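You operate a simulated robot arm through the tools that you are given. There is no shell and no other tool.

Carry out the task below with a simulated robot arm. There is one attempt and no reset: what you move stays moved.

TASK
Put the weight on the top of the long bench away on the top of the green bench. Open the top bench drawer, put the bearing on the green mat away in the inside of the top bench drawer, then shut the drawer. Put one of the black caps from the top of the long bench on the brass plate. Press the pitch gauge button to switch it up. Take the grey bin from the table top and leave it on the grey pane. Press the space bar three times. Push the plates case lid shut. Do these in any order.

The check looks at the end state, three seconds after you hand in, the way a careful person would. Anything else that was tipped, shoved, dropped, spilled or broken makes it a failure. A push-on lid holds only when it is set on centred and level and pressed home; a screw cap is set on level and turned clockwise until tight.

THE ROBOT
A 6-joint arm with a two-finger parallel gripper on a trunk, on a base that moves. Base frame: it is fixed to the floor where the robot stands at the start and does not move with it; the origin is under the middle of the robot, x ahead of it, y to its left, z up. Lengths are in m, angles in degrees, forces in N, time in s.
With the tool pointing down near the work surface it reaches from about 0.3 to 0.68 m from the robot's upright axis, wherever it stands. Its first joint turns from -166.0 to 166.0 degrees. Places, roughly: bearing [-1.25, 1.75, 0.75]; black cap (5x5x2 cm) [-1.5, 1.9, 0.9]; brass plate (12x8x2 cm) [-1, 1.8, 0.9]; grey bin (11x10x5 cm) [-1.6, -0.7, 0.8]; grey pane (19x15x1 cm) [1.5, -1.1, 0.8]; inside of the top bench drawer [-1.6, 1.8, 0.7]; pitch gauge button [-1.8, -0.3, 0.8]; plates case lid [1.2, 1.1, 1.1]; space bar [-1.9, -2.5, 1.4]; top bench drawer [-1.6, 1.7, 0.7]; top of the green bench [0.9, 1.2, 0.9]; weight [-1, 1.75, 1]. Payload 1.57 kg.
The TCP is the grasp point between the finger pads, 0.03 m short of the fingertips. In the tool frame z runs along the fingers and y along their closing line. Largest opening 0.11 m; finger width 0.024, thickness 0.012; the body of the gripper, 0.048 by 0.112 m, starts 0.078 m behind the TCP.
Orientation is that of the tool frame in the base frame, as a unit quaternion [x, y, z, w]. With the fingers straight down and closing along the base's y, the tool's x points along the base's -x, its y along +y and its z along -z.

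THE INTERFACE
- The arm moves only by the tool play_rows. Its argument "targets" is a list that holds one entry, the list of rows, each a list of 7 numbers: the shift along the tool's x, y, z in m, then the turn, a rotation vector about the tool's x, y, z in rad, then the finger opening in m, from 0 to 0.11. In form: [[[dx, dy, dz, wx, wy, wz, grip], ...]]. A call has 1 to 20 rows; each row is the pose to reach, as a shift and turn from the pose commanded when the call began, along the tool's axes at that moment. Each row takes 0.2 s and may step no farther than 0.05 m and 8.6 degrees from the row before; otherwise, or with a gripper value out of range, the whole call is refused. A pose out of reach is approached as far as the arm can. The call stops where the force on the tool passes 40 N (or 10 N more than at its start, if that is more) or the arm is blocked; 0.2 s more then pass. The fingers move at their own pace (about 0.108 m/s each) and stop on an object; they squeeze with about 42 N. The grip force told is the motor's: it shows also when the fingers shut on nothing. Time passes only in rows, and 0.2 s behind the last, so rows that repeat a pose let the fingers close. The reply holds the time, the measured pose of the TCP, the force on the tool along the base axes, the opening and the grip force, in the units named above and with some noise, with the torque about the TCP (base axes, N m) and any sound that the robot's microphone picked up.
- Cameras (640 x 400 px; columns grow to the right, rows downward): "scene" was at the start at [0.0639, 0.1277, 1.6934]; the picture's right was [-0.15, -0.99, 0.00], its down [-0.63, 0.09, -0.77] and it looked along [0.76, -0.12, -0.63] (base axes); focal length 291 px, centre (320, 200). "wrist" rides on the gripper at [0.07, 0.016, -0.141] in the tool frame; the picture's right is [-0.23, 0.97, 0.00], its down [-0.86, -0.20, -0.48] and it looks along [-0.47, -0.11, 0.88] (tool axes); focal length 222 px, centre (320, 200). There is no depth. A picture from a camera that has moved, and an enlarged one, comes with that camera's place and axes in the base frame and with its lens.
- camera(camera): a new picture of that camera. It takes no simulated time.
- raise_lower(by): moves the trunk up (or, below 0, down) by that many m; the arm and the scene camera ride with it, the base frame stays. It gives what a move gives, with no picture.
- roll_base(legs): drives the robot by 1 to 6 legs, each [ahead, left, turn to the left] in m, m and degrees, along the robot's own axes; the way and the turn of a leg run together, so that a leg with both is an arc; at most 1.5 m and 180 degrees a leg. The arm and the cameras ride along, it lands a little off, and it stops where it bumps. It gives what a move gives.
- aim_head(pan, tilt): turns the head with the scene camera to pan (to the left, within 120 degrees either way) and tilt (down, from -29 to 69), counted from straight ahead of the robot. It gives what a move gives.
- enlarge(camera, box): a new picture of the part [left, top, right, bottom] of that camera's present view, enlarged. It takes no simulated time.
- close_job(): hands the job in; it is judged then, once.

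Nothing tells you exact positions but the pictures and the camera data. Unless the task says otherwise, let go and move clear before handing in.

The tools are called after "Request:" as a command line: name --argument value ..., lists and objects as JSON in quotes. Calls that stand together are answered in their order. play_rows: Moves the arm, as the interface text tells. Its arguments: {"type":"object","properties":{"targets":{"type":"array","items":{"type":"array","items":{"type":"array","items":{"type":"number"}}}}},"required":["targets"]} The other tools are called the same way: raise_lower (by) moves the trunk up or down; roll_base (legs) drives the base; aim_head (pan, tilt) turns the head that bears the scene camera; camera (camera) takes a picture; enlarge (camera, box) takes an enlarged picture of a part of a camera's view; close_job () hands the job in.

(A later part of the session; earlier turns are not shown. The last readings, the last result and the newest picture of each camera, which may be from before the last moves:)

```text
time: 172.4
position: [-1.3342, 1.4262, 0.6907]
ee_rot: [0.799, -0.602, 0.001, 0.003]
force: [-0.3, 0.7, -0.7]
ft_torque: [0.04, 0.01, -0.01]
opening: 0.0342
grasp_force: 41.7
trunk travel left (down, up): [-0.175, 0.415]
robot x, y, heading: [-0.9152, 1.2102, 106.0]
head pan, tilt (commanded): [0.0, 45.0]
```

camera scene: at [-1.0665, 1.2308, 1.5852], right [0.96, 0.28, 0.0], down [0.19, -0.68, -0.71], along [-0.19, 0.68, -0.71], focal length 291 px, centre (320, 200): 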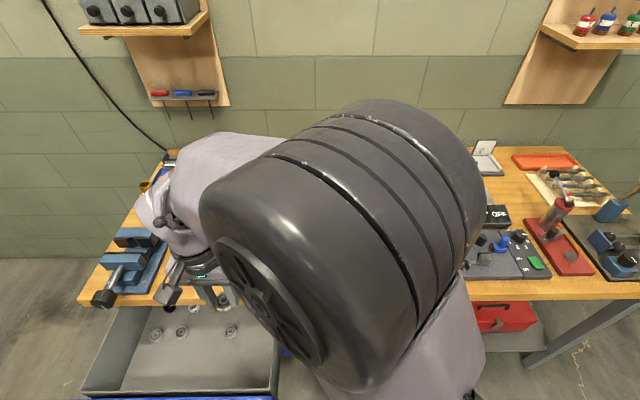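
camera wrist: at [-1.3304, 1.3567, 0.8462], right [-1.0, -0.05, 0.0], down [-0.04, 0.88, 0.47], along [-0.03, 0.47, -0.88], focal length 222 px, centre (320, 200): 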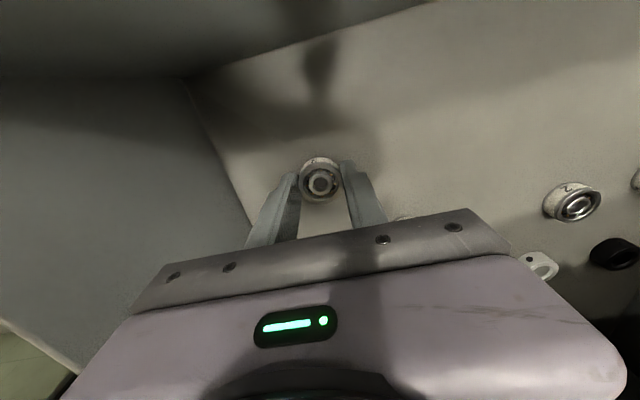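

Request:
play_rows --targets '[[[0, 0, 0.004, 0, 0, 0, 0.02], [0, 0, 0.008, 0, 0, 0, 0.02], [0, 0, 0.011, 0, 0, 0, 0.02]]]'

Request:
camera --camera "wrist"

```text
time: 173.2
position: [-1.3353, 1.4277, 0.686]
ee_rot: [0.798, -0.603, -0.001, 0.004]
force: [7.6, 1.1, 26.0]
ft_torque: [0.29, -0.49, -0.13]
opening: 0.0341
grasp_force: 41.6
trunk travel left (down, up): [-0.175, 0.415]
robot x, y, heading: [-0.9132, 1.21, 105.9]
head pan, tilt (commanded): [0.0, 45.0]
stopped in row 3: the force on the tool passed its limit at 55 N (the readings are from after the stop); the commanded pose is now the measured one
```

```text
taken
camera wrist: at [-1.3302, 1.3575, 0.8277], right [-1.0, -0.05, 0.01], down [-0.04, 0.88, 0.47], along [-0.03, 0.47, -0.88], focal length 222 px, centre (320, 200)
```

wrist: 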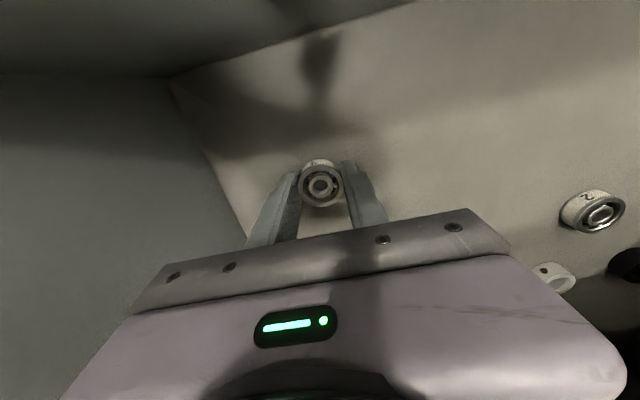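

Floor contact. Releasing the bearing gently and lifting out.

Request:
play_rows --targets '[[[0, 0, -0.002, 0, 0, 0, 0.034], [0, 0, -0.002, 0, 0, 0, 0.045], [0, 0, -0.002, 0, 0, 0, 0.06], [0, 0, -0.002, 0, 0, 0, 0.06]]]'

Request:
camera --camera "wrist"

```text
time: 174.2
position: [-1.3347, 1.4279, 0.6855]
ee_rot: [0.798, -0.603, 0.0, 0.004]
force: [0.3, -0.2, -0.8]
ft_torque: [-0.02, -0.02, 0.0]
opening: 0.0599
grasp_force: 0.0
trunk travel left (down, up): [-0.175, 0.415]
robot x, y, heading: [-0.916, 1.2096, 106.1]
head pan, tilt (commanded): [0.0, 45.0]
```

```text
taken
camera wrist: at [-1.3316, 1.3576, 0.8281], right [-1.0, -0.05, 0.0], down [-0.04, 0.88, 0.47], along [-0.03, 0.47, -0.88], focal length 222 px, centre (320, 200)
```

wrist: 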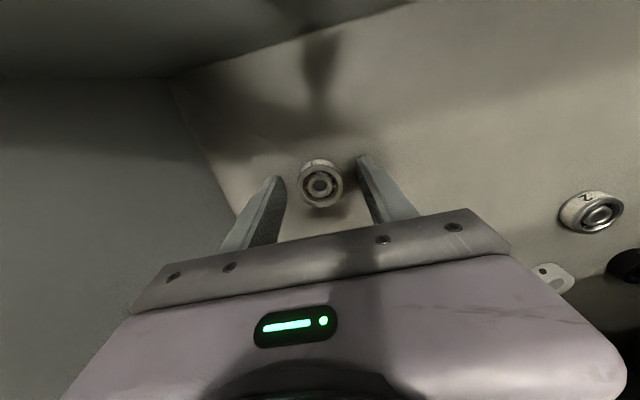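

Request:
play_rows --targets '[[[0, 0, -0.04, 0, 0, 0, 0.06], [0, 0, -0.085, 0, 0, 0, 0.06], [0, 0, -0.13, 0, 0, 0, 0.06], [0, 0, -0.175, 0, 0, 0, 0.06], [0, 0, -0.22, 0, 0, 0, 0.06], [0, 0, -0.265, 0, 0, 0, 0.06], [0, 0, -0.31, 0, 0, 0, 0.06], [0, 0, -0.355, 0, 0, 0, 0.06], [0, 0, -0.375, 0, 0, 0, 0.06]]]'

Request:
camera --camera "wrist"

```text
time: 176.2
position: [-1.3352, 1.4318, 1.0608]
ee_rot: [0.798, -0.602, 0.001, 0.004]
force: [-0.2, -0.2, -1.2]
ft_torque: [-0.06, 0.03, 0.01]
opening: 0.0603
grasp_force: 0.1
trunk travel left (down, up): [-0.175, 0.415]
robot x, y, heading: [-0.9131, 1.2075, 106.0]
head pan, tilt (commanded): [0.0, 45.0]
```

```text
taken
camera wrist: at [-1.3318, 1.3621, 1.2043], right [-1.0, -0.05, 0.0], down [-0.04, 0.88, 0.47], along [-0.03, 0.47, -0.88], focal length 222 px, centre (320, 200)
```

wrist: 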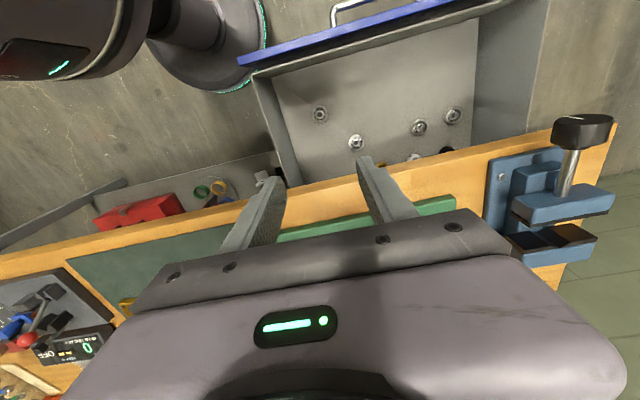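

The bearing rests in the drawer and the other parts are undisturbed. Now bring the arm back in front, roll back and prepare to push the drawer shut with a horizontal tool.

Request:
play_rows --targets '[[[-0.0198, -0.0382, 0, 0, 0, 0, 0.05], [-0.0396, -0.0764, 0, 0, 0, 0, 0.04], [-0.0593, -0.1147, 0, 0, 0, 0, 0.03], [-0.0791, -0.1529, 0, 0, 0, 0, 0.02], [-0.0989, -0.1911, 0, 0, 0, 0, 0.01], [-0.1187, -0.2293, 0, 0, 0, 0, 0.0], [-0.1384, -0.2676, 0, 0, 0, 0, 0.0], [-0.1582, -0.3058, 0, 0, 0, 0, 0.0], [-0.178, -0.344, 0, 0, 0, 0, 0.0]]]'

Request:
roll_base --legs '[[-0.85, 0, 0], [0, 0.47, 0.2]]'

Request:
raise_lower --by -0.15

```text
time: 178.2
position: [-1.0505, 1.6988, 1.0593]
ee_rot: [0.798, -0.603, 0.001, 0.003]
force: [-0.5, 0.3, -0.5]
ft_torque: [-0.02, 0.01, 0.0]
opening: 0.0
grasp_force: 21.3
trunk travel left (down, up): [-0.175, 0.415]
robot x, y, heading: [-0.9149, 1.2122, 106.1]
head pan, tilt (commanded): [0.0, 45.0]
```

```text
time: 185.1
position: [-1.2641, 0.7339, 1.0596]
ee_rot: [0.802, -0.597, 0.001, 0.004]
force: [-0.8, 0.7, -0.2]
ft_torque: [0.03, -0.01, 0.03]
opening: 0.0
grasp_force: 21.5
trunk travel left (down, up): [-0.175, 0.415]
robot x, y, heading: [-1.1209, 0.2492, 106.7]
head pan, tilt (commanded): [0.0, 45.0]
```

```text
time: 186.9
position: [-1.2649, 0.734, 0.9099]
ee_rot: [0.802, -0.597, 0.0, 0.003]
force: [0.7, -0.8, 0.4]
ft_torque: [0.01, 0.01, 0.01]
opening: 0.0
grasp_force: 21.7
trunk travel left (down, up): [-0.025, 0.565]
robot x, y, heading: [-1.1197, 0.2495, 106.9]
head pan, tilt (commanded): [0.0, 45.0]
```

Request:
play_rows --targets '[[[-0.0195, 0, 0.0188, 0, -0.131, 0, 0.0], [-0.039, 0, 0.0375, 0, -0.262, 0, 0.0], [-0.0585, 0, 0.0563, 0, -0.393, 0, 0.0], [-0.078, 0, 0.075, 0, -0.524, 0, 0.0], [-0.0975, 0, 0.0938, 0, -0.654, 0, 0.0], [-0.117, 0, 0.1125, 0, -0.785, 0, 0.0]]]'

Request:
play_rows --targets '[[[-0.0005, 0, 0.027, 0, -0.131, 0, 0.0], [-0.001, 0, 0.0541, 0, -0.262, 0, 0.0], [-0.0015, 0, 0.0811, 0, -0.393, 0, 0.0], [-0.002, 0, 0.1082, 0, -0.524, 0, 0.0], [-0.0025, 0, 0.1352, 0, -0.654, 0, 0.0], [-0.003, 0, 0.1623, 0, -0.785, 0, 0.0]]]'

Request:
camera --camera "scene"

Request:
camera --camera "wrist"

```text
time: 188.3
position: [-1.2999, 0.8433, 0.7963]
ee_rot: [0.741, -0.554, -0.306, -0.226]
force: [0.3, 0.6, 0.1]
ft_torque: [-0.01, 0.01, 0.0]
opening: 0.0002
grasp_force: 20.8
trunk travel left (down, up): [-0.025, 0.565]
robot x, y, heading: [-1.1189, 0.2512, 106.8]
head pan, tilt (commanded): [0.0, 45.0]
```

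```text
time: 189.7
position: [-1.3315, 0.9553, 0.6843]
ee_rot: [-0.567, 0.424, 0.568, 0.42]
force: [-0.4, -0.1, 0.1]
ft_torque: [0.01, 0.03, 0.03]
opening: 0.0
grasp_force: 21.3
trunk travel left (down, up): [-0.025, 0.565]
robot x, y, heading: [-1.1203, 0.2487, 106.8]
head pan, tilt (commanded): [0.0, 45.0]
```

```text
taken
camera scene: at [-1.2733, 0.2679, 1.4352], right [0.96, 0.29, 0.0], down [0.2, -0.68, -0.71], along [-0.2, 0.68, -0.71], focal length 291 px, centre (320, 200)
```

scene: 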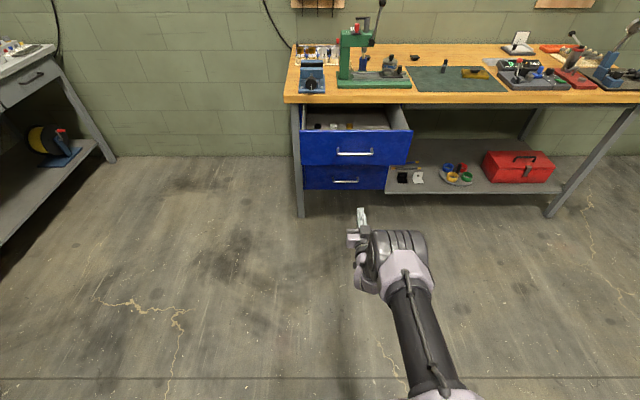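

```text
taken
camera wrist: at [-1.3071, 0.8164, 0.616], right [-0.93, -0.28, 0.23], down [0.33, -0.4, 0.86], along [-0.15, 0.87, 0.46], focal length 222 px, centre (320, 200)
```

wrist: 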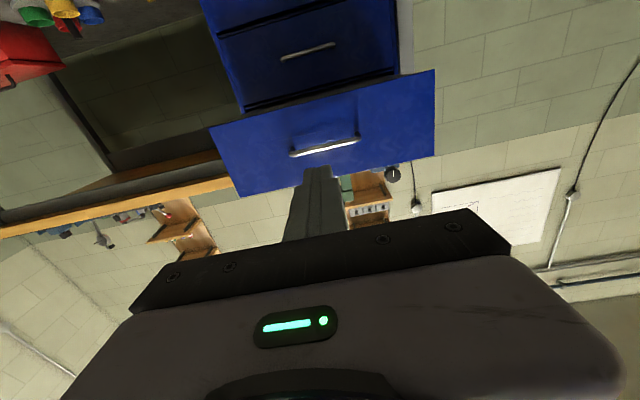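

Tool is horizontal and aligned with the drawer face below the handle. Rolling forward to push it shut.

Request:
roll_base --legs '[[0.28, 0, 0]]'

Request:
roll_base --legs '[[0.15, 0, 0]]'

Request:
camera --camera "scene"

```text
time: 191.6
position: [-1.4118, 1.226, 0.6846]
ee_rot: [0.567, -0.426, -0.566, -0.42]
force: [-0.8, 0.3, 0.4]
ft_torque: [-0.01, 0.02, 0.01]
opening: 0.0002
grasp_force: 21.6
trunk travel left (down, up): [-0.025, 0.565]
robot x, y, heading: [-1.2029, 0.5166, 106.7]
head pan, tilt (commanded): [0.0, 45.0]
```

```text
time: 193.0
position: [-1.4534, 1.3705, 0.6845]
ee_rot: [0.567, -0.425, -0.566, -0.421]
force: [0.1, -0.2, 0.5]
ft_torque: [0.01, 0.04, 0.01]
opening: 0.0002
grasp_force: 21.4
trunk travel left (down, up): [-0.025, 0.565]
robot x, y, heading: [-1.2407, 0.6627, 106.7]
head pan, tilt (commanded): [0.0, 45.0]
```

```text
taken
camera scene: at [-1.3971, 0.6819, 1.4352], right [0.96, 0.28, 0.0], down [0.2, -0.68, -0.71], along [-0.2, 0.68, -0.71], focal length 291 px, centre (320, 200)
```

scene: 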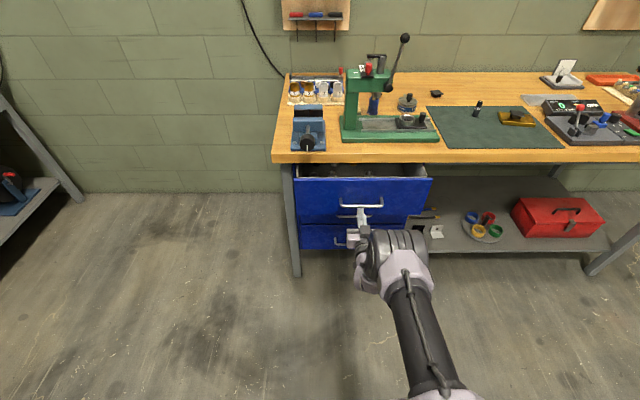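

Request:
roll_base --legs '[[0.11, 0, 0]]'

Request:
play_rows --targets '[[[0, 0, 0.01, 0, 0, 0, 0], [0, 0, 0.02, 0, 0, 0, 0], [0, 0, 0.03, 0, 0, 0, 0], [0, 0, 0.04, 0, 0, 0, 0]]]'

Request:
camera --camera "scene"

```text
time: 194.2
position: [-1.4864, 1.4729, 0.6841]
ee_rot: [0.567, -0.426, -0.566, -0.421]
force: [0.7, -0.2, -0.3]
ft_torque: [-0.04, -0.01, -0.04]
opening: 0.0
grasp_force: 21.5
trunk travel left (down, up): [-0.025, 0.565]
robot x, y, heading: [-1.2747, 0.7636, 106.9]
head pan, tilt (commanded): [0.0, 45.0]
```

```text
time: 194.9
position: [-1.4905, 1.4901, 0.6836]
ee_rot: [0.568, -0.425, -0.565, -0.42]
force: [10.7, -35.0, 17.1]
ft_torque: [0.89, 0.26, 0.04]
opening: 0.0
grasp_force: 21.4
trunk travel left (down, up): [-0.025, 0.565]
robot x, y, heading: [-1.2753, 0.7663, 106.3]
head pan, tilt (commanded): [0.0, 45.0]
stopped in row 3: the force on the tool passed its limit at 67 N (the readings are from after the stop); the commanded pose is now the measured one
```

```text
taken
camera scene: at [-1.4261, 0.7788, 1.4357], right [0.96, 0.29, 0.0], down [0.2, -0.67, -0.71], along [-0.2, 0.68, -0.7], focal length 291 px, centre (320, 200)
```

scene: 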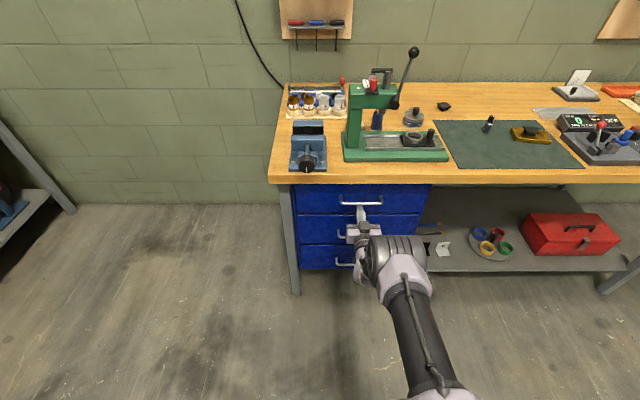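

Firm stop at the closed position. Backing off and checking that it is flush.

Request:
play_rows --targets '[[[0, 0, -0.02, 0, 0, 0, 0], [0, 0, -0.05, 0, 0, 0, 0]]]'

Request:
roll_base --legs '[[-0.4, 0, 0]]'

Request:
enlarge --camera "scene" --box '[270, 80, 440, 220]'

```text
time: 195.5
position: [-1.4765, 1.4449, 0.6812]
ee_rot: [0.57, -0.427, -0.564, -0.418]
force: [0.8, 1.1, -0.5]
ft_torque: [-0.03, 0.01, 0.03]
opening: 0.0
grasp_force: 21.5
trunk travel left (down, up): [-0.025, 0.565]
robot x, y, heading: [-1.2759, 0.766, 106.5]
head pan, tilt (commanded): [0.0, 45.0]
```

```text
time: 198.0
position: [-1.3655, 1.0656, 0.6815]
ee_rot: [0.57, -0.425, -0.565, -0.417]
force: [-0.3, -0.2, -0.6]
ft_torque: [0.0, 0.02, 0.01]
opening: 0.0
grasp_force: 21.4
trunk travel left (down, up): [-0.025, 0.565]
robot x, y, heading: [-1.1647, 0.3848, 107.1]
head pan, tilt (commanded): [0.0, 45.0]
```

```text
2.86 times, centred on (355, 150) of scene
camera zoom: at [-1.3136, 0.4046, 1.4352], right [0.96, 0.29, 0.0], down [0.21, -0.68, -0.71], along [-0.21, 0.68, -0.71], focal length 832 px, centre (220, 343)
```

zoom: 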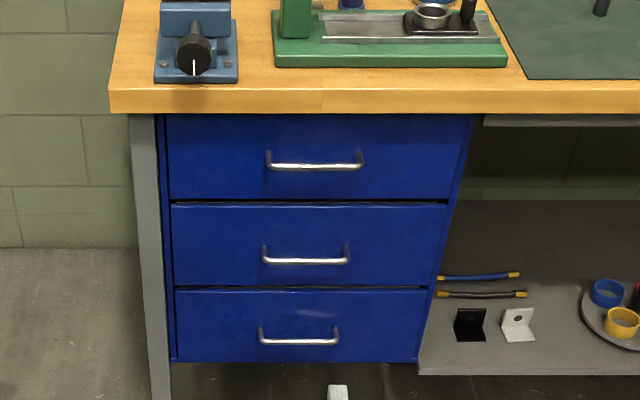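

The drawer is flush. Bringing the tool back to pointing down for the weight.

Request:
play_rows --targets '[[[-0.019, 0, -0.0167, 0, 0.131, 0, 0.02], [-0.038, 0, -0.0333, 0, 0.262, 0, 0.04], [-0.057, 0, -0.05, 0, 0.393, 0, 0.06], [-0.076, 0, -0.0667, 0, 0.524, 0, 0.06], [-0.095, 0, -0.0833, 0, 0.654, 0, 0.06], [-0.114, 0, -0.1, 0, 0.785, 0, 0.06], [-0.133, 0, -0.1167, 0, 0.916, 0, 0.06], [-0.152, 0, -0.1333, 0, 1.047, 0, 0.06], [-0.171, 0, -0.15, 0, 1.178, 0, 0.06], [-0.19, 0, -0.1667, 0, 1.309, 0, 0.06], [-0.209, 0, -0.1833, 0, 1.44, 0, 0.06], [-0.228, 0, -0.2, 0, 1.56, 0, 0.06]]]'

Request:
raise_lower --by 0.15

```text
time: 200.6
position: [-1.3085, 0.8758, 0.9096]
ee_rot: [0.803, -0.596, -0.001, 0.003]
force: [-0.8, 1.2, -1.0]
ft_torque: [0.02, 0.01, 0.01]
opening: 0.0601
grasp_force: 0.0
out of reach, approached as far as the arm can: row 8
trunk travel left (down, up): [-0.025, 0.565]
robot x, y, heading: [-1.1575, 0.3885, 107.0]
head pan, tilt (commanded): [0.0, 45.0]
```

```text
time: 202.4
position: [-1.3079, 0.8754, 1.0594]
ee_rot: [0.804, -0.595, -0.001, 0.003]
force: [0.2, 0.2, -0.4]
ft_torque: [0.01, -0.04, 0.01]
opening: 0.06
grasp_force: 0.0
trunk travel left (down, up): [-0.175, 0.415]
robot x, y, heading: [-1.1598, 0.3874, 107.0]
head pan, tilt (commanded): [0.0, 45.0]
```

Driving to stand in front of the weight.

Request:
roll_base --legs '[[0, -0.455, -0.8], [0.79, 0, 0]]'

Request:
camera --camera "wrist"

```text
time: 209.0
position: [-1.0927, 1.7787, 1.0587]
ee_rot: [0.801, -0.598, -0.001, 0.003]
force: [0.0, 0.4, -0.1]
ft_torque: [0.0, 0.03, 0.02]
opening: 0.0602
grasp_force: 0.1
trunk travel left (down, up): [-0.175, 0.415]
robot x, y, heading: [-0.9501, 1.2865, 106.5]
head pan, tilt (commanded): [0.0, 45.0]
```

```text
taken
camera wrist: at [-1.0883, 1.7086, 1.2022], right [-1.0, -0.06, 0.0], down [-0.05, 0.88, 0.48], along [-0.03, 0.47, -0.88], focal length 222 px, centre (320, 200)
```

wrist: 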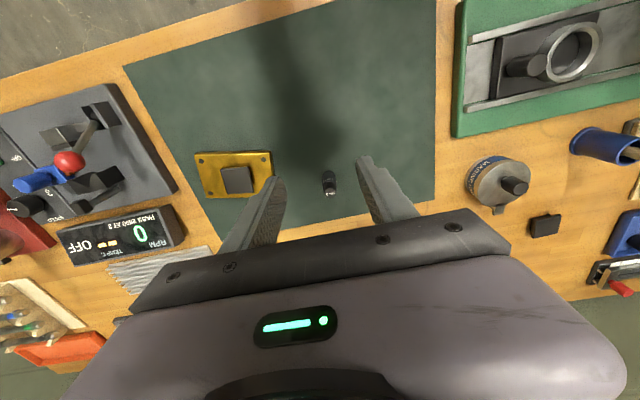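

Request:
enlarge --camera "wrist" --box '[280, 140, 380, 215]'

```text
5.33 times, centred on (330, 178) of wrist
camera zoom: at [-1.0883, 1.7086, 1.2022], right [-1.0, -0.06, 0.0], down [-0.05, 0.88, 0.48], along [-0.03, 0.47, -0.88], focal length 1185 px, centre (267, 320)
```

zoom: 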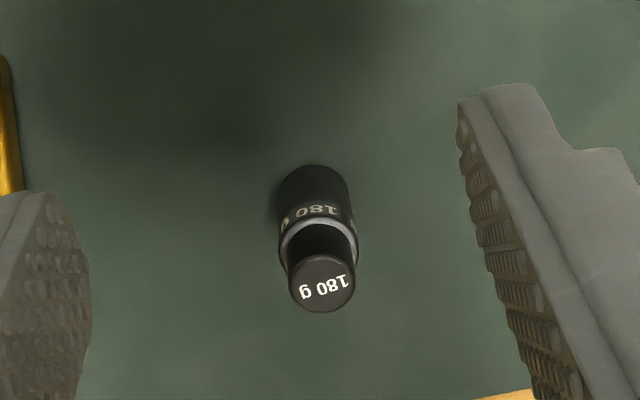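

The weight stands upright at about (-1.111, 1.845), with its top near z 0.925. Moving over it and down around its body.

Request:
play_rows --targets '[[[-0.035, -0.001, 0, 0, 0, 0, 0.06], [-0.069, -0.001, 0, 0, 0, 0, 0.06], [-0.069, -0.001, 0.03, 0, 0, 0, 0.06], [-0.069, -0.001, 0.06, 0, 0, 0, 0.06]]]'

Request:
camera --camera "wrist"

```text
time: 210.0
position: [-1.1127, 1.8467, 0.9988]
ee_rot: [0.802, -0.598, -0.002, 0.003]
force: [-0.4, 0.6, -1.0]
ft_torque: [0.02, -0.01, 0.0]
opening: 0.06
grasp_force: 0.1
trunk travel left (down, up): [-0.175, 0.415]
robot x, y, heading: [-0.9481, 1.2864, 106.8]
head pan, tilt (commanded): [0.0, 45.0]
```

```text
taken
camera wrist: at [-1.1081, 1.7754, 1.1416], right [-1.0, -0.06, 0.0], down [-0.05, 0.88, 0.48], along [-0.03, 0.48, -0.88], focal length 222 px, centre (320, 200)
```

wrist: 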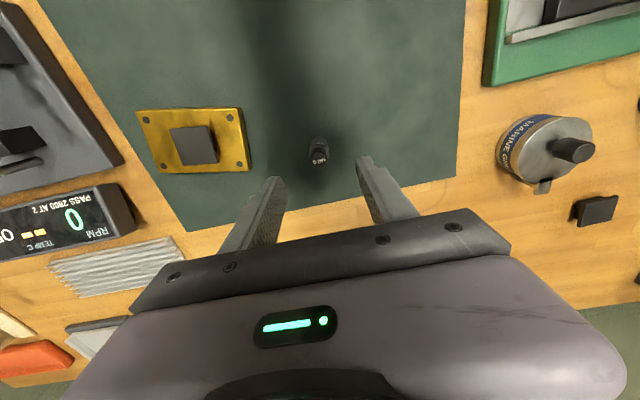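

Request:
play_rows --targets '[[[0.003, -0.002, 0.04, 0, 0, 0, 0.06], [0.003, -0.002, 0.08, 0, 0, 0, 0.06], [0.003, -0.002, 0.1, 0, 0, 0, 0.06], [0.003, -0.002, 0.1, 0, 0, 0, 0.04], [0.003, -0.002, 0.1, 0, 0, 0, 0.02], [0.003, -0.002, 0.1, 0, 0, 0, 0.01]]]'

Request:
camera --camera "wrist"

```text
time: 211.4
position: [-1.1096, 1.8417, 0.8988]
ee_rot: [0.802, -0.598, -0.002, 0.002]
force: [-1.2, 0.5, -0.4]
ft_torque: [-0.02, 0.0, -0.02]
opening: 0.0215
grasp_force: 34.4
trunk travel left (down, up): [-0.175, 0.415]
robot x, y, heading: [-0.9512, 1.2879, 106.5]
head pan, tilt (commanded): [0.0, 45.0]
```

```text
taken
camera wrist: at [-1.1055, 1.7715, 1.041], right [-1.0, -0.06, 0.0], down [-0.05, 0.88, 0.48], along [-0.03, 0.48, -0.88], focal length 222 px, centre (320, 200)
```

wrist: 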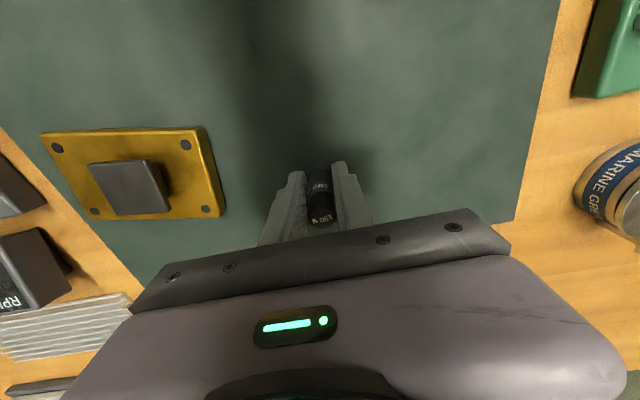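

Weight gripped. Lifting and carrying it to the green bench.

Request:
play_rows --targets '[[[0, 0, -0.04, 0, 0, 0, 0.01], [0, 0, -0.08, 0, 0, 0, 0.01], [0, 0, -0.12, 0, 0, 0, 0.01], [0, 0, -0.16, 0, 0, 0, 0.01], [0.04, 0, -0.18, 0, 0, 0, 0.01], [0.07, 0, -0.18, 0, 0, 0, 0.01]]]'

Request:
roll_base --legs '[[-0.6, 0, 0], [0, 0, -90], [1.05, -0.55, 0]]'

Request:
aim_head --pan 15 --tilt 45

Request:
camera --camera "scene"

Request:
camera --camera "wrist"

```text
time: 212.8
position: [-1.0873, 1.7752, 1.0817]
ee_rot: [0.802, -0.597, -0.001, 0.002]
force: [0.0, 0.0, -2.0]
ft_torque: [0.02, 0.02, -0.03]
opening: 0.0216
grasp_force: 34.9
trunk travel left (down, up): [-0.175, 0.415]
robot x, y, heading: [-0.9501, 1.2912, 106.8]
head pan, tilt (commanded): [0.0, 45.0]
```

```text
time: 225.7
position: [0.8898, 0.6633, 1.0813]
ee_rot: [-0.162, 0.987, 0.002, -0.001]
force: [0.4, 0.1, -2.1]
ft_torque: [-0.02, 0.03, 0.02]
opening: 0.0215
grasp_force: 34.0
trunk travel left (down, up): [-0.175, 0.415]
robot x, y, heading: [0.4026, 0.5089, 18.6]
head pan, tilt (commanded): [0.0, 45.0]
```

```text
time: 226.5
position: [0.89, 0.6629, 1.0812]
ee_rot: [-0.161, 0.987, 0.002, -0.001]
force: [-0.9, 0.0, -1.5]
ft_torque: [-0.02, 0.01, 0.01]
opening: 0.0214
grasp_force: 34.5
trunk travel left (down, up): [-0.175, 0.415]
robot x, y, heading: [0.4088, 0.5062, 18.8]
head pan, tilt (commanded): [15.0, 45.0]
```

```text
taken
camera scene: at [0.4106, 0.6794, 1.5852], right [0.55, -0.83, 0.0], down [-0.59, -0.39, -0.71], along [0.59, 0.39, -0.71], focal length 291 px, centre (320, 200)
```

scene: 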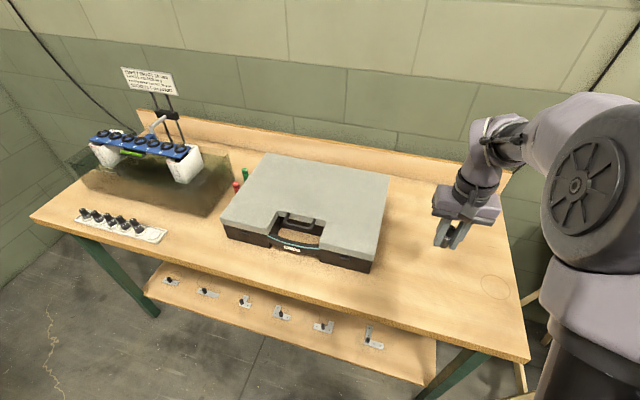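

```text
taken
camera wrist: at [0.8187, 0.6565, 1.2235], right [-0.1, 1.0, 0.0], down [0.88, 0.08, 0.48], along [0.47, 0.05, -0.88], focal length 222 px, centre (320, 200)
```

wrist: 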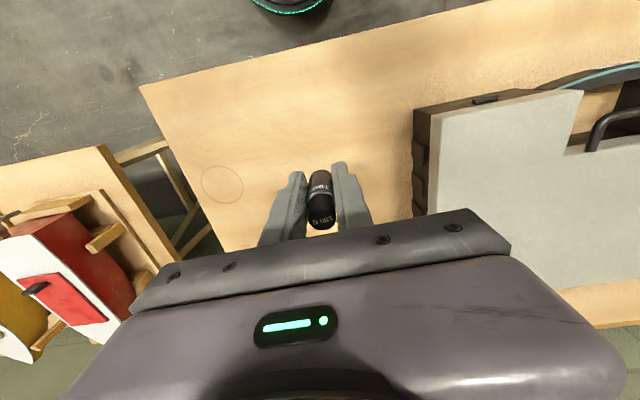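

The case is shut tidily and the spot below the gripper is clear bench. Lowering the weight.

Request:
play_rows --targets '[[[0, 0, 0.04, 0, 0, 0, 0.01], [0, 0, 0.08, 0, 0, 0, 0.01], [0, 0, 0.12, 0, 0, 0, 0.01], [0, 0, 0.15, 0, 0, 0, 0.01], [0, 0, 0.165, 0, 0, 0, 0.01]]]'

Request:
play_rows --targets '[[[0, 0, 0.003, 0, 0, 0, 0.01], [0, 0, 0.006, 0, 0, 0, 0.01], [0, 0, 0.009, 0, 0, 0, 0.01]]]'

```text
time: 227.7
position: [0.8894, 0.6664, 0.9161]
ee_rot: [-0.162, 0.987, 0.003, -0.002]
force: [0.0, -0.1, -1.6]
ft_torque: [0.02, 0.01, -0.02]
opening: 0.0216
grasp_force: 34.0
trunk travel left (down, up): [-0.175, 0.415]
robot x, y, heading: [0.4042, 0.5054, 18.9]
head pan, tilt (commanded): [15.0, 45.0]
```

```text
time: 228.5
position: [0.8902, 0.6647, 0.9075]
ee_rot: [-0.162, 0.987, 0.003, -0.002]
force: [-0.2, 0.0, -1.2]
ft_torque: [0.02, 0.02, -0.01]
opening: 0.0212
grasp_force: 35.1
trunk travel left (down, up): [-0.175, 0.415]
robot x, y, heading: [0.4077, 0.5079, 18.5]
head pan, tilt (commanded): [15.0, 45.0]
```

Request:
play_rows --targets '[[[0, 0, 0.0025, 0, 0, 0, 0.01], [0, 0, 0.005, 0, 0, 0, 0.01]]]'

Request:
play_rows --targets '[[[0, 0, 0.002, 0, 0, 0, 0.01], [0, 0, 0.004, 0, 0, 0, 0.01]]]'

```text
time: 229.1
position: [0.8892, 0.6633, 0.9011]
ee_rot: [-0.162, 0.987, 0.003, -0.002]
force: [0.5, 0.9, -2.6]
ft_torque: [0.05, -0.03, -0.02]
opening: 0.0215
grasp_force: 34.2
trunk travel left (down, up): [-0.175, 0.415]
robot x, y, heading: [0.4061, 0.5087, 18.6]
head pan, tilt (commanded): [15.0, 45.0]
```

```text
time: 229.7
position: [0.8889, 0.6644, 0.8986]
ee_rot: [-0.161, 0.987, 0.003, -0.002]
force: [0.3, -0.5, -2.0]
ft_torque: [0.02, 0.0, 0.02]
opening: 0.0214
grasp_force: 34.6
trunk travel left (down, up): [-0.175, 0.415]
robot x, y, heading: [0.4046, 0.5048, 18.9]
head pan, tilt (commanded): [15.0, 45.0]
```

Request:
play_rows --targets '[[[0, 0, 0.002, 0, 0, 0, 0.01], [0, 0, 0.004, 0, 0, 0, 0.01]]]'

Request:
camera --camera "wrist"

```text
time: 230.3
position: [0.8893, 0.6648, 0.8955]
ee_rot: [-0.161, 0.987, 0.002, 0.001]
force: [-1.1, 1.3, 13.1]
ft_torque: [-0.08, -0.01, -0.03]
opening: 0.0215
grasp_force: 34.6
trunk travel left (down, up): [-0.175, 0.415]
robot x, y, heading: [0.4083, 0.5068, 18.8]
head pan, tilt (commanded): [15.0, 45.0]
```

```text
taken
camera wrist: at [0.818, 0.6573, 1.0378], right [-0.1, 1.0, 0.0], down [0.87, 0.08, 0.48], along [0.48, 0.05, -0.88], focal length 222 px, centre (320, 200)
```

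wrist: 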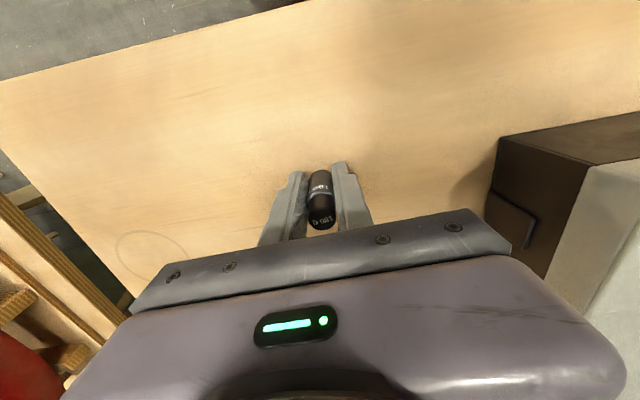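

Contact felt. Releasing and lifting straight up.

Request:
play_rows --targets '[[[0, 0, -0.001, 0, 0, 0, 0.025], [0, 0, -0.001, 0, 0, 0, 0.04], [0, 0, -0.001, 0, 0, 0, 0.06], [0, 0, -0.03, 0, 0, 0, 0.06], [0, 0, -0.07, 0, 0, 0, 0.06], [0, 0, -0.11, 0, 0, 0, 0.06], [0, 0, -0.15, 0, 0, 0, 0.06], [0, 0, -0.19, 0, 0, 0, 0.06]]]'

Request:
camera --camera "wrist"

```text
time: 232.1
position: [0.8886, 0.6612, 1.0853]
ee_rot: [-0.162, 0.987, 0.003, -0.001]
force: [-0.8, 0.8, 0.0]
ft_torque: [-0.01, 0.0, -0.02]
opening: 0.0601
grasp_force: 0.0
trunk travel left (down, up): [-0.175, 0.415]
robot x, y, heading: [0.4043, 0.5091, 18.5]
head pan, tilt (commanded): [15.0, 45.0]
```

```text
taken
camera wrist: at [0.818, 0.655, 1.2276], right [-0.1, 1.0, 0.0], down [0.88, 0.08, 0.48], along [0.47, 0.05, -0.88], focal length 222 px, centre (320, 200)
```

wrist: 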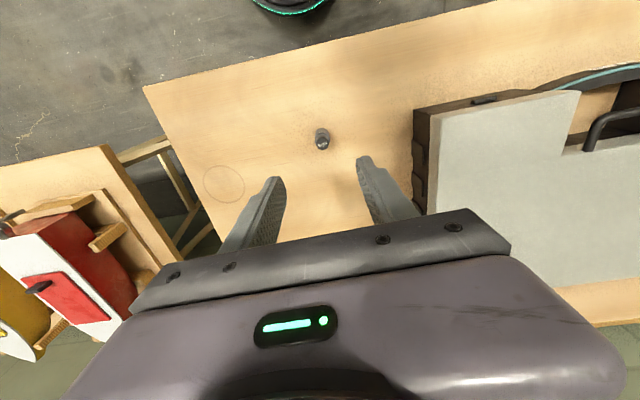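

The weight stands upright on the green bench. Next is the table with the pitch gauge and grey bin: backing off, turning round and driving over.

Request:
roll_base --legs '[[-0.45, 0, 0], [0, 0, 177.6], [1.0, 0.2, 0]]'

Request:
aim_head --pan 20 --tilt 40

Request:
camera --camera "scene"

Request:
aim_head --pan -25 --tilt 40

Request:
camera --camera "scene"

```text
time: 246.8
position: [-1.4131, -0.2095, 1.084]
ee_rot: [0.991, 0.132, 0.001, 0.001]
force: [-0.4, 0.4, 0.2]
ft_torque: [-0.04, 0.02, 0.01]
opening: 0.0599
grasp_force: 0.0
trunk travel left (down, up): [-0.175, 0.415]
robot x, y, heading: [-0.9249, -0.0827, -165.0]
head pan, tilt (commanded): [15.0, 45.0]
```

```text
time: 247.5
position: [-1.4121, -0.21, 1.0855]
ee_rot: [0.991, 0.132, 0.001, 0.003]
force: [1.0, 1.1, 1.0]
ft_torque: [-0.02, 0.03, 0.01]
opening: 0.0601
grasp_force: 0.0
trunk travel left (down, up): [-0.175, 0.415]
robot x, y, heading: [-0.9211, -0.0837, -164.6]
head pan, tilt (commanded): [20.0, 40.0]
```

```text
taken
camera scene: at [-0.9355, -0.2621, 1.5924], right [-0.58, 0.82, 0.0], down [0.53, 0.37, -0.77], along [-0.63, -0.44, -0.64], focal length 291 px, centre (320, 200)
```

scene: 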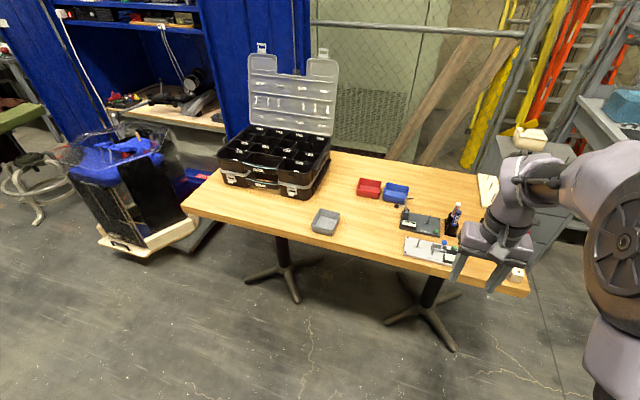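

```text
time: 248.6
position: [-1.4112, -0.2094, 1.0852]
ee_rot: [0.991, 0.133, 0.002, 0.002]
force: [-0.1, 0.4, -0.3]
ft_torque: [0.0, 0.02, 0.03]
opening: 0.06
grasp_force: 0.0
trunk travel left (down, up): [-0.175, 0.415]
robot x, y, heading: [-0.924, -0.0819, -165.1]
head pan, tilt (commanded): [-25.0, 40.0]
```

```text
taken
camera scene: at [-0.9498, -0.1987, 1.5925], right [0.17, 0.99, 0.0], down [0.63, -0.11, -0.77], along [-0.76, 0.13, -0.64], focal length 291 px, centre (320, 200)
```

scene: 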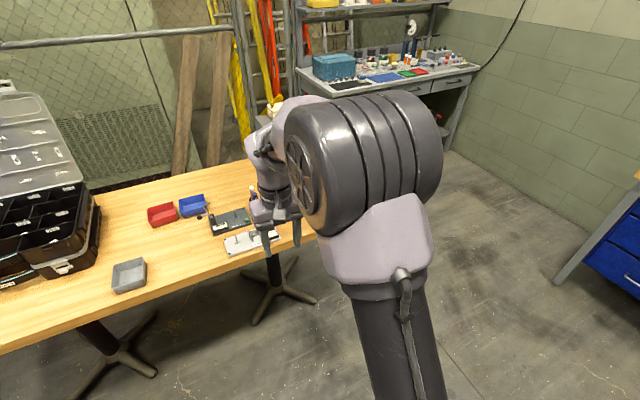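

Request:
aim_head --pan 25 --tilt 42

Request:
enlarge --camera "scene" --box '[300, 140, 560, 300]'

```text
time: 249.8
position: [-1.4118, -0.2096, 1.0841]
ee_rot: [0.991, 0.132, 0.002, 0.002]
force: [-1.1, -0.3, 0.1]
ft_torque: [0.02, -0.03, 0.02]
opening: 0.0597
grasp_force: 0.1
trunk travel left (down, up): [-0.175, 0.415]
robot x, y, heading: [-0.9182, -0.0844, -164.9]
head pan, tilt (commanded): [25.0, 42.0]
```

```text
2.46 times, centred on (430, 220) of scene
camera zoom: at [-0.9299, -0.267, 1.5895], right [-0.65, 0.76, 0.0], down [0.51, 0.43, -0.74], along [-0.57, -0.48, -0.67], focal length 717 px, centre (49, 151)
```

zoom: 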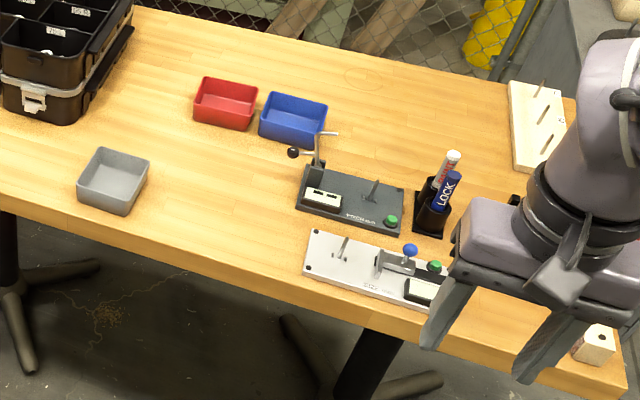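

Two small devices each have a green button, so I need to read the labels. Rolling closer to look down with the wrist camera.

Request:
roll_base --legs '[[0.42, 0, 1.2]]'

Request:
camera --camera "wrist"

Request:
camera --camera "scene"

```text
time: 252.4
position: [-1.8087, -0.3335, 1.0831]
ee_rot: [0.99, 0.143, 0.001, 0.002]
force: [-0.7, 0.4, 0.0]
ft_torque: [0.01, -0.01, 0.0]
opening: 0.0599
grasp_force: 0.0
trunk travel left (down, up): [-0.175, 0.415]
robot x, y, heading: [-1.3168, -0.1968, -163.6]
head pan, tilt (commanded): [25.0, 42.0]
```

```text
taken
camera wrist: at [-1.7377, -0.3286, 1.2268], right [0.06, -1.0, 0.0], down [-0.88, -0.05, 0.48], along [-0.48, -0.03, -0.88], focal length 222 px, centre (320, 200)
```

wrist: 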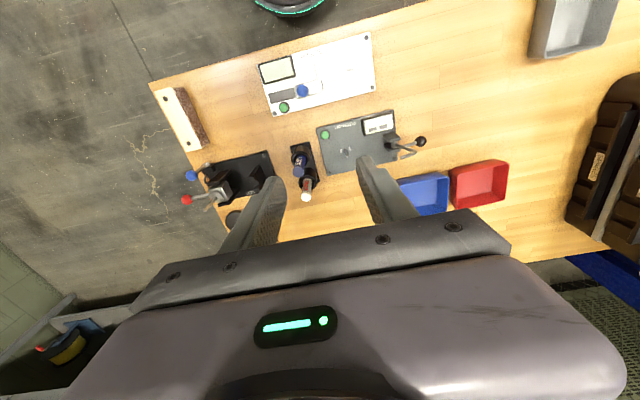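

```text
taken
camera scene: at [-1.325, -0.3808, 1.5895], right [-0.66, 0.75, 0.0], down [0.5, 0.44, -0.74], along [-0.56, -0.49, -0.67], focal length 291 px, centre (320, 200)
```

scene: 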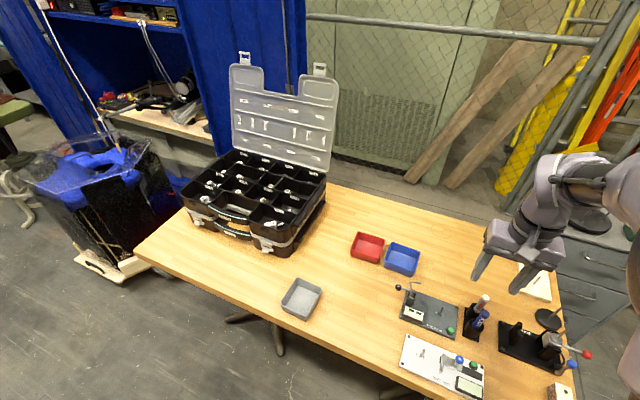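

Request:
enlarge --camera "wrist" --box '[250, 20, 440, 180]'

Request:
enlarge --camera "scene" --box '[380, 270, 510, 400]'

```text
2.50 times, centred on (345, 100) of wrist
camera zoom: at [-1.7377, -0.3286, 1.2268], right [0.06, -1.0, 0.0], down [-0.88, -0.05, 0.48], along [-0.48, -0.03, -0.88], focal length 555 px, centre (258, 450)
```

zoom: 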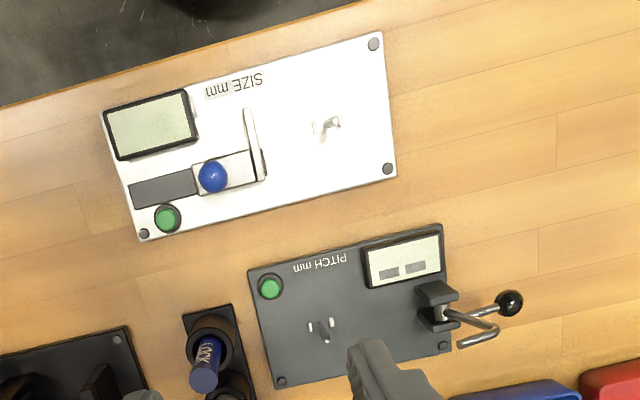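

```text
3.08 times, centred on (445, 335) of scene
camera zoom: at [-1.325, -0.3808, 1.5895], right [-0.66, 0.75, 0.0], down [0.5, 0.44, -0.74], along [-0.56, -0.49, -0.67], focal length 896 px, centre (-65, -215)
```

zoom: 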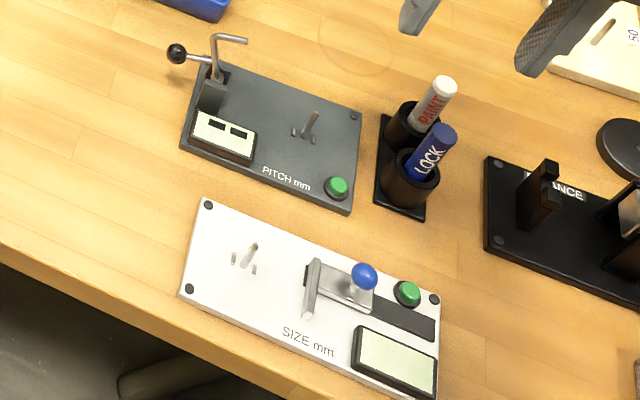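

The dark device is labelled "PITCH mm"; its green button is at about (-1.832, -0.345, 0.787). I'll close the fingers and come down over it.

Request:
play_rows --targets '[[[-0.02, 0.0045, 0, 0, 0, 0, 0.03], [-0.021, 0.0045, 0.04, 0, 0, 0, 0.0], [-0.021, 0.0045, 0.08, 0, 0, 0, 0.0], [-0.021, 0.0045, 0.12, 0, 0, 0, 0.0], [-0.021, 0.0045, 0.16, 0, 0, 0, 0.0]]]'

Request:
camera --camera "wrist"

```text
time: 253.6
position: [-1.8242, -0.3442, 0.9252]
ee_rot: [0.99, 0.143, 0.001, 0.003]
force: [-0.5, -0.9, -0.1]
ft_torque: [0.0, -0.02, -0.03]
opening: 0.0001
grasp_force: 21.7
trunk travel left (down, up): [-0.175, 0.415]
robot x, y, heading: [-1.3184, -0.1994, -163.7]
head pan, tilt (commanded): [25.0, 42.0]
```

```text
taken
camera wrist: at [-1.7537, -0.339, 1.0673], right [0.06, -1.0, 0.0], down [-0.88, -0.05, 0.48], along [-0.48, -0.03, -0.88], focal length 222 px, centre (320, 200)
```

wrist: 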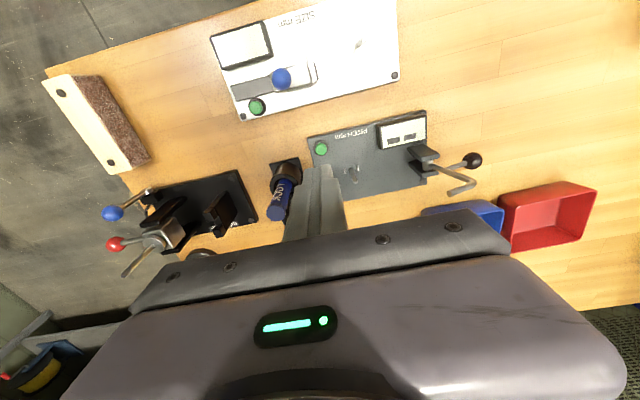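

Request:
play_rows --targets '[[[-0.004, 0, 0.035, 0, 0, 0, 0.0], [-0.004, 0, 0.07, 0, 0, 0, 0.0], [-0.004, 0, 0.095, 0, 0, 0, 0.0]]]'

Request:
camera --camera "wrist"

Request:
enlarge --camera "scene" --box '[380, 270, 510, 400]'

```text
time: 254.4
position: [-1.8296, -0.3435, 0.8294]
ee_rot: [0.99, 0.143, 0.001, 0.002]
force: [0.5, -0.2, -0.2]
ft_torque: [0.0, 0.03, -0.02]
opening: 0.0001
grasp_force: 21.3
trunk travel left (down, up): [-0.175, 0.415]
robot x, y, heading: [-1.3191, -0.2014, -163.7]
head pan, tilt (commanded): [25.0, 42.0]
```

```text
taken
camera wrist: at [-1.759, -0.3393, 0.9715], right [0.06, -1.0, 0.0], down [-0.88, -0.05, 0.48], along [-0.48, -0.03, -0.88], focal length 222 px, centre (320, 200)
```

wrist: 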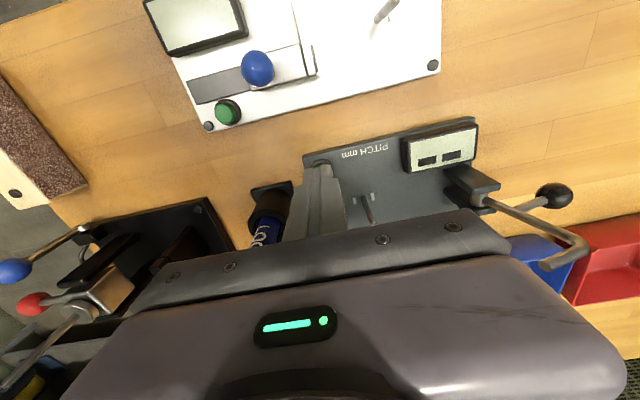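

```text
3.08 times, centred on (445, 335) of scene
camera zoom: at [-1.3245, -0.3807, 1.5895], right [-0.66, 0.75, 0.0], down [0.5, 0.44, -0.74], along [-0.56, -0.49, -0.67], focal length 896 px, centre (-65, -215)
```

zoom: 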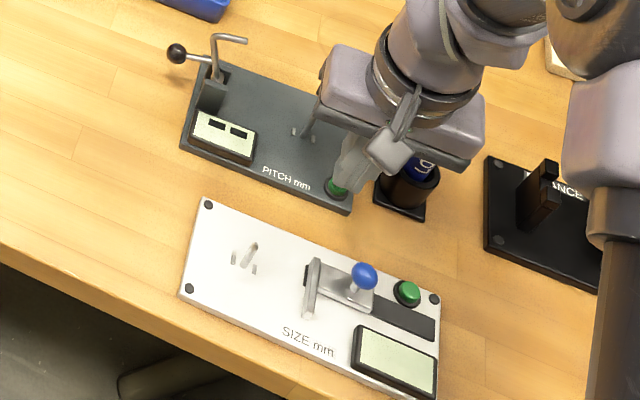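

Request:
play_rows --targets '[[[0, 0, 0.005, 0, 0, 0, 0.0], [0, 0, 0.009, 0, 0, 0, 0.0], [0, 0, 0.012, 0, 0, 0, 0.0], [0, 0, 0.014, 0, 0, 0, 0.0]]]'

Request:
enlarge --camera "scene" --box '[380, 270, 510, 400]'

```text
time: 255.4
position: [-1.8295, -0.347, 0.8155]
ee_rot: [0.99, 0.143, 0.002, 0.002]
force: [-1.0, 0.7, -0.3]
ft_torque: [-0.03, -0.03, 0.01]
opening: 0.0
grasp_force: 21.6
trunk travel left (down, up): [-0.175, 0.415]
robot x, y, heading: [-1.318, -0.2002, -163.5]
head pan, tilt (commanded): [25.0, 42.0]
```

```text
3.08 times, centred on (445, 335) of scene
camera zoom: at [-1.3244, -0.3807, 1.5895], right [-0.66, 0.75, 0.0], down [0.5, 0.44, -0.74], along [-0.56, -0.49, -0.67], focal length 896 px, centre (-65, -215)
```

zoom: 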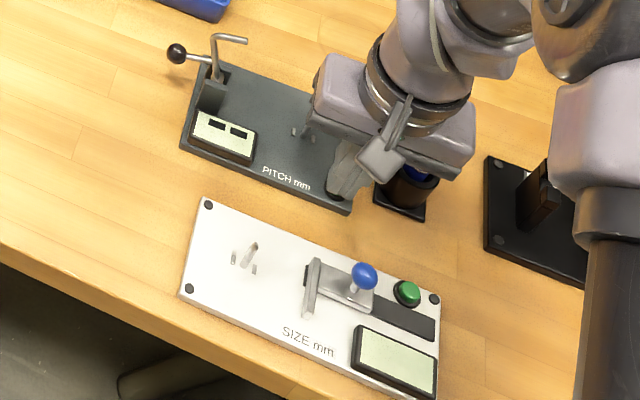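

Request:
play_rows --targets '[[[0, 0, 0.002, 0, 0, 0, 0.0], [0, 0, 0.004, 0, 0, 0, 0.0]]]'

Request:
play_rows --targets '[[[0, 0, 0.002, 0, 0, 0, 0.0], [0, 0, 0.004, 0, 0, 0, 0.0]]]'

```text
time: 256.0
position: [-1.8297, -0.3453, 0.8116]
ee_rot: [0.99, 0.143, 0.001, 0.003]
force: [-1.1, -0.1, 0.6]
ft_torque: [-0.02, 0.03, -0.02]
opening: 0.0001
grasp_force: 21.0
trunk travel left (down, up): [-0.175, 0.415]
robot x, y, heading: [-1.3182, -0.1974, -163.4]
head pan, tilt (commanded): [25.0, 42.0]
heard: click
```

```text
time: 256.6
position: [-1.83, -0.3457, 0.809]
ee_rot: [0.99, 0.143, 0.0, 0.003]
force: [0.5, 0.9, 13.2]
ft_torque: [0.02, 0.02, -0.09]
opening: 0.0001
grasp_force: 21.6
trunk travel left (down, up): [-0.175, 0.415]
robot x, y, heading: [-1.3179, -0.1985, -163.5]
head pan, tilt (commanded): [25.0, 42.0]
```

A click was heard. Lifting and checking the display.

Request:
play_rows --targets '[[[0, 0, -0.02, 0, 0, 0, 0.0], [0, 0, -0.06, 0, 0, 0, 0.0], [0, 0, -0.1, 0, 0, 0, 0.0], [0, 0, -0.14, 0, 0, 0, 0.0], [0.02, 0, -0.18, 0, 0, 0, 0.03], [0.03, 0, -0.22, 0, 0, 0, 0.06], [0.03, 0, -0.26, 0, 0, 0, 0.08]]]'

Request:
enlarge --camera "scene" --box '[380, 270, 510, 400]'

Request:
camera --camera "wrist"

```text
time: 258.2
position: [-1.8005, -0.3379, 1.0669]
ee_rot: [0.99, 0.143, 0.001, 0.002]
force: [-0.1, 0.1, 0.5]
ft_torque: [0.05, -0.01, -0.03]
opening: 0.08
grasp_force: 0.0
trunk travel left (down, up): [-0.175, 0.415]
robot x, y, heading: [-1.3209, -0.2024, -163.6]
head pan, tilt (commanded): [25.0, 42.0]
```

```text
3.08 times, centred on (445, 335) of scene
camera zoom: at [-1.324, -0.3806, 1.5896], right [-0.66, 0.75, 0.0], down [0.5, 0.44, -0.74], along [-0.56, -0.49, -0.67], focal length 896 px, centre (-65, -215)
```

zoom: 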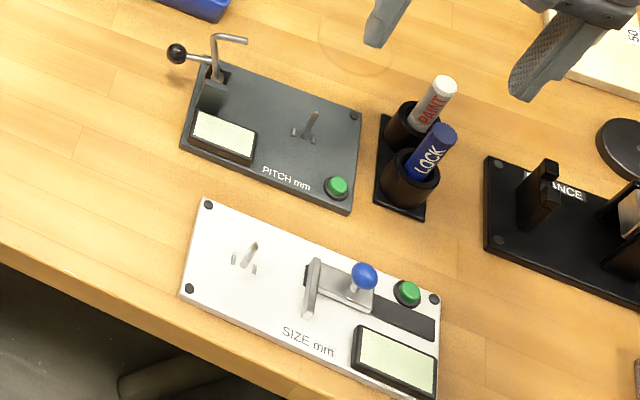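

```text
taken
camera wrist: at [-1.7297, -0.333, 1.2089], right [0.06, -1.0, 0.0], down [-0.88, -0.05, 0.48], along [-0.48, -0.03, -0.88], focal length 222 px, centre (320, 200)
```

wrist: 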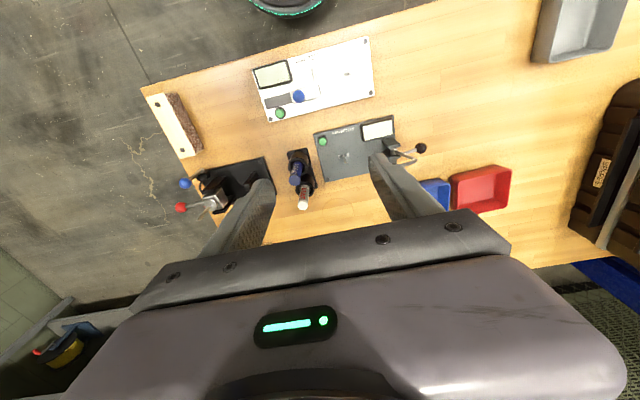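

Request:
enlarge --camera "wrist" --box '[310, 110, 410, 185]'

Request:
enlarge --camera "scene" --box '[390, 280, 470, 345]'

```text
5.33 times, centred on (360, 148) of wrist
camera zoom: at [-1.7297, -0.333, 1.2089], right [0.06, -1.0, 0.0], down [-0.88, -0.05, 0.48], along [-0.48, -0.03, -0.88], focal length 1185 px, centre (107, 480)
```

zoom: 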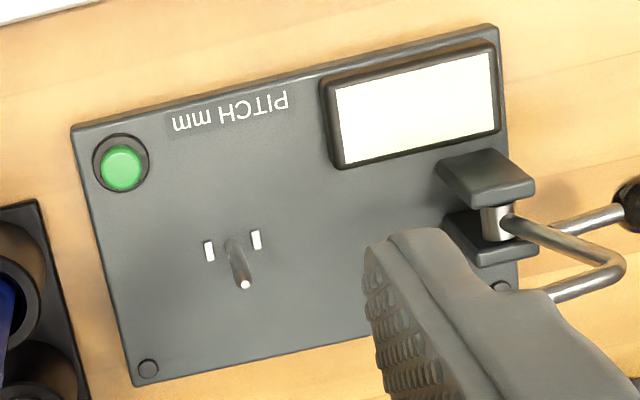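

```text
6.15 times, centred on (430, 312) of scene
camera zoom: at [-1.324, -0.3806, 1.5896], right [-0.66, 0.75, 0.0], down [0.5, 0.44, -0.74], along [-0.56, -0.49, -0.67], focal length 1792 px, centre (-357, -492)
```

zoom: 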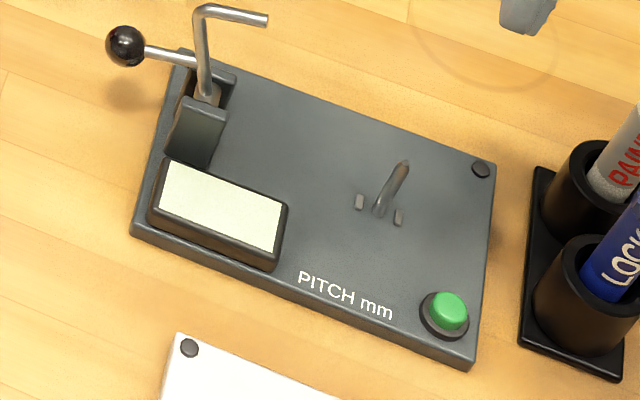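

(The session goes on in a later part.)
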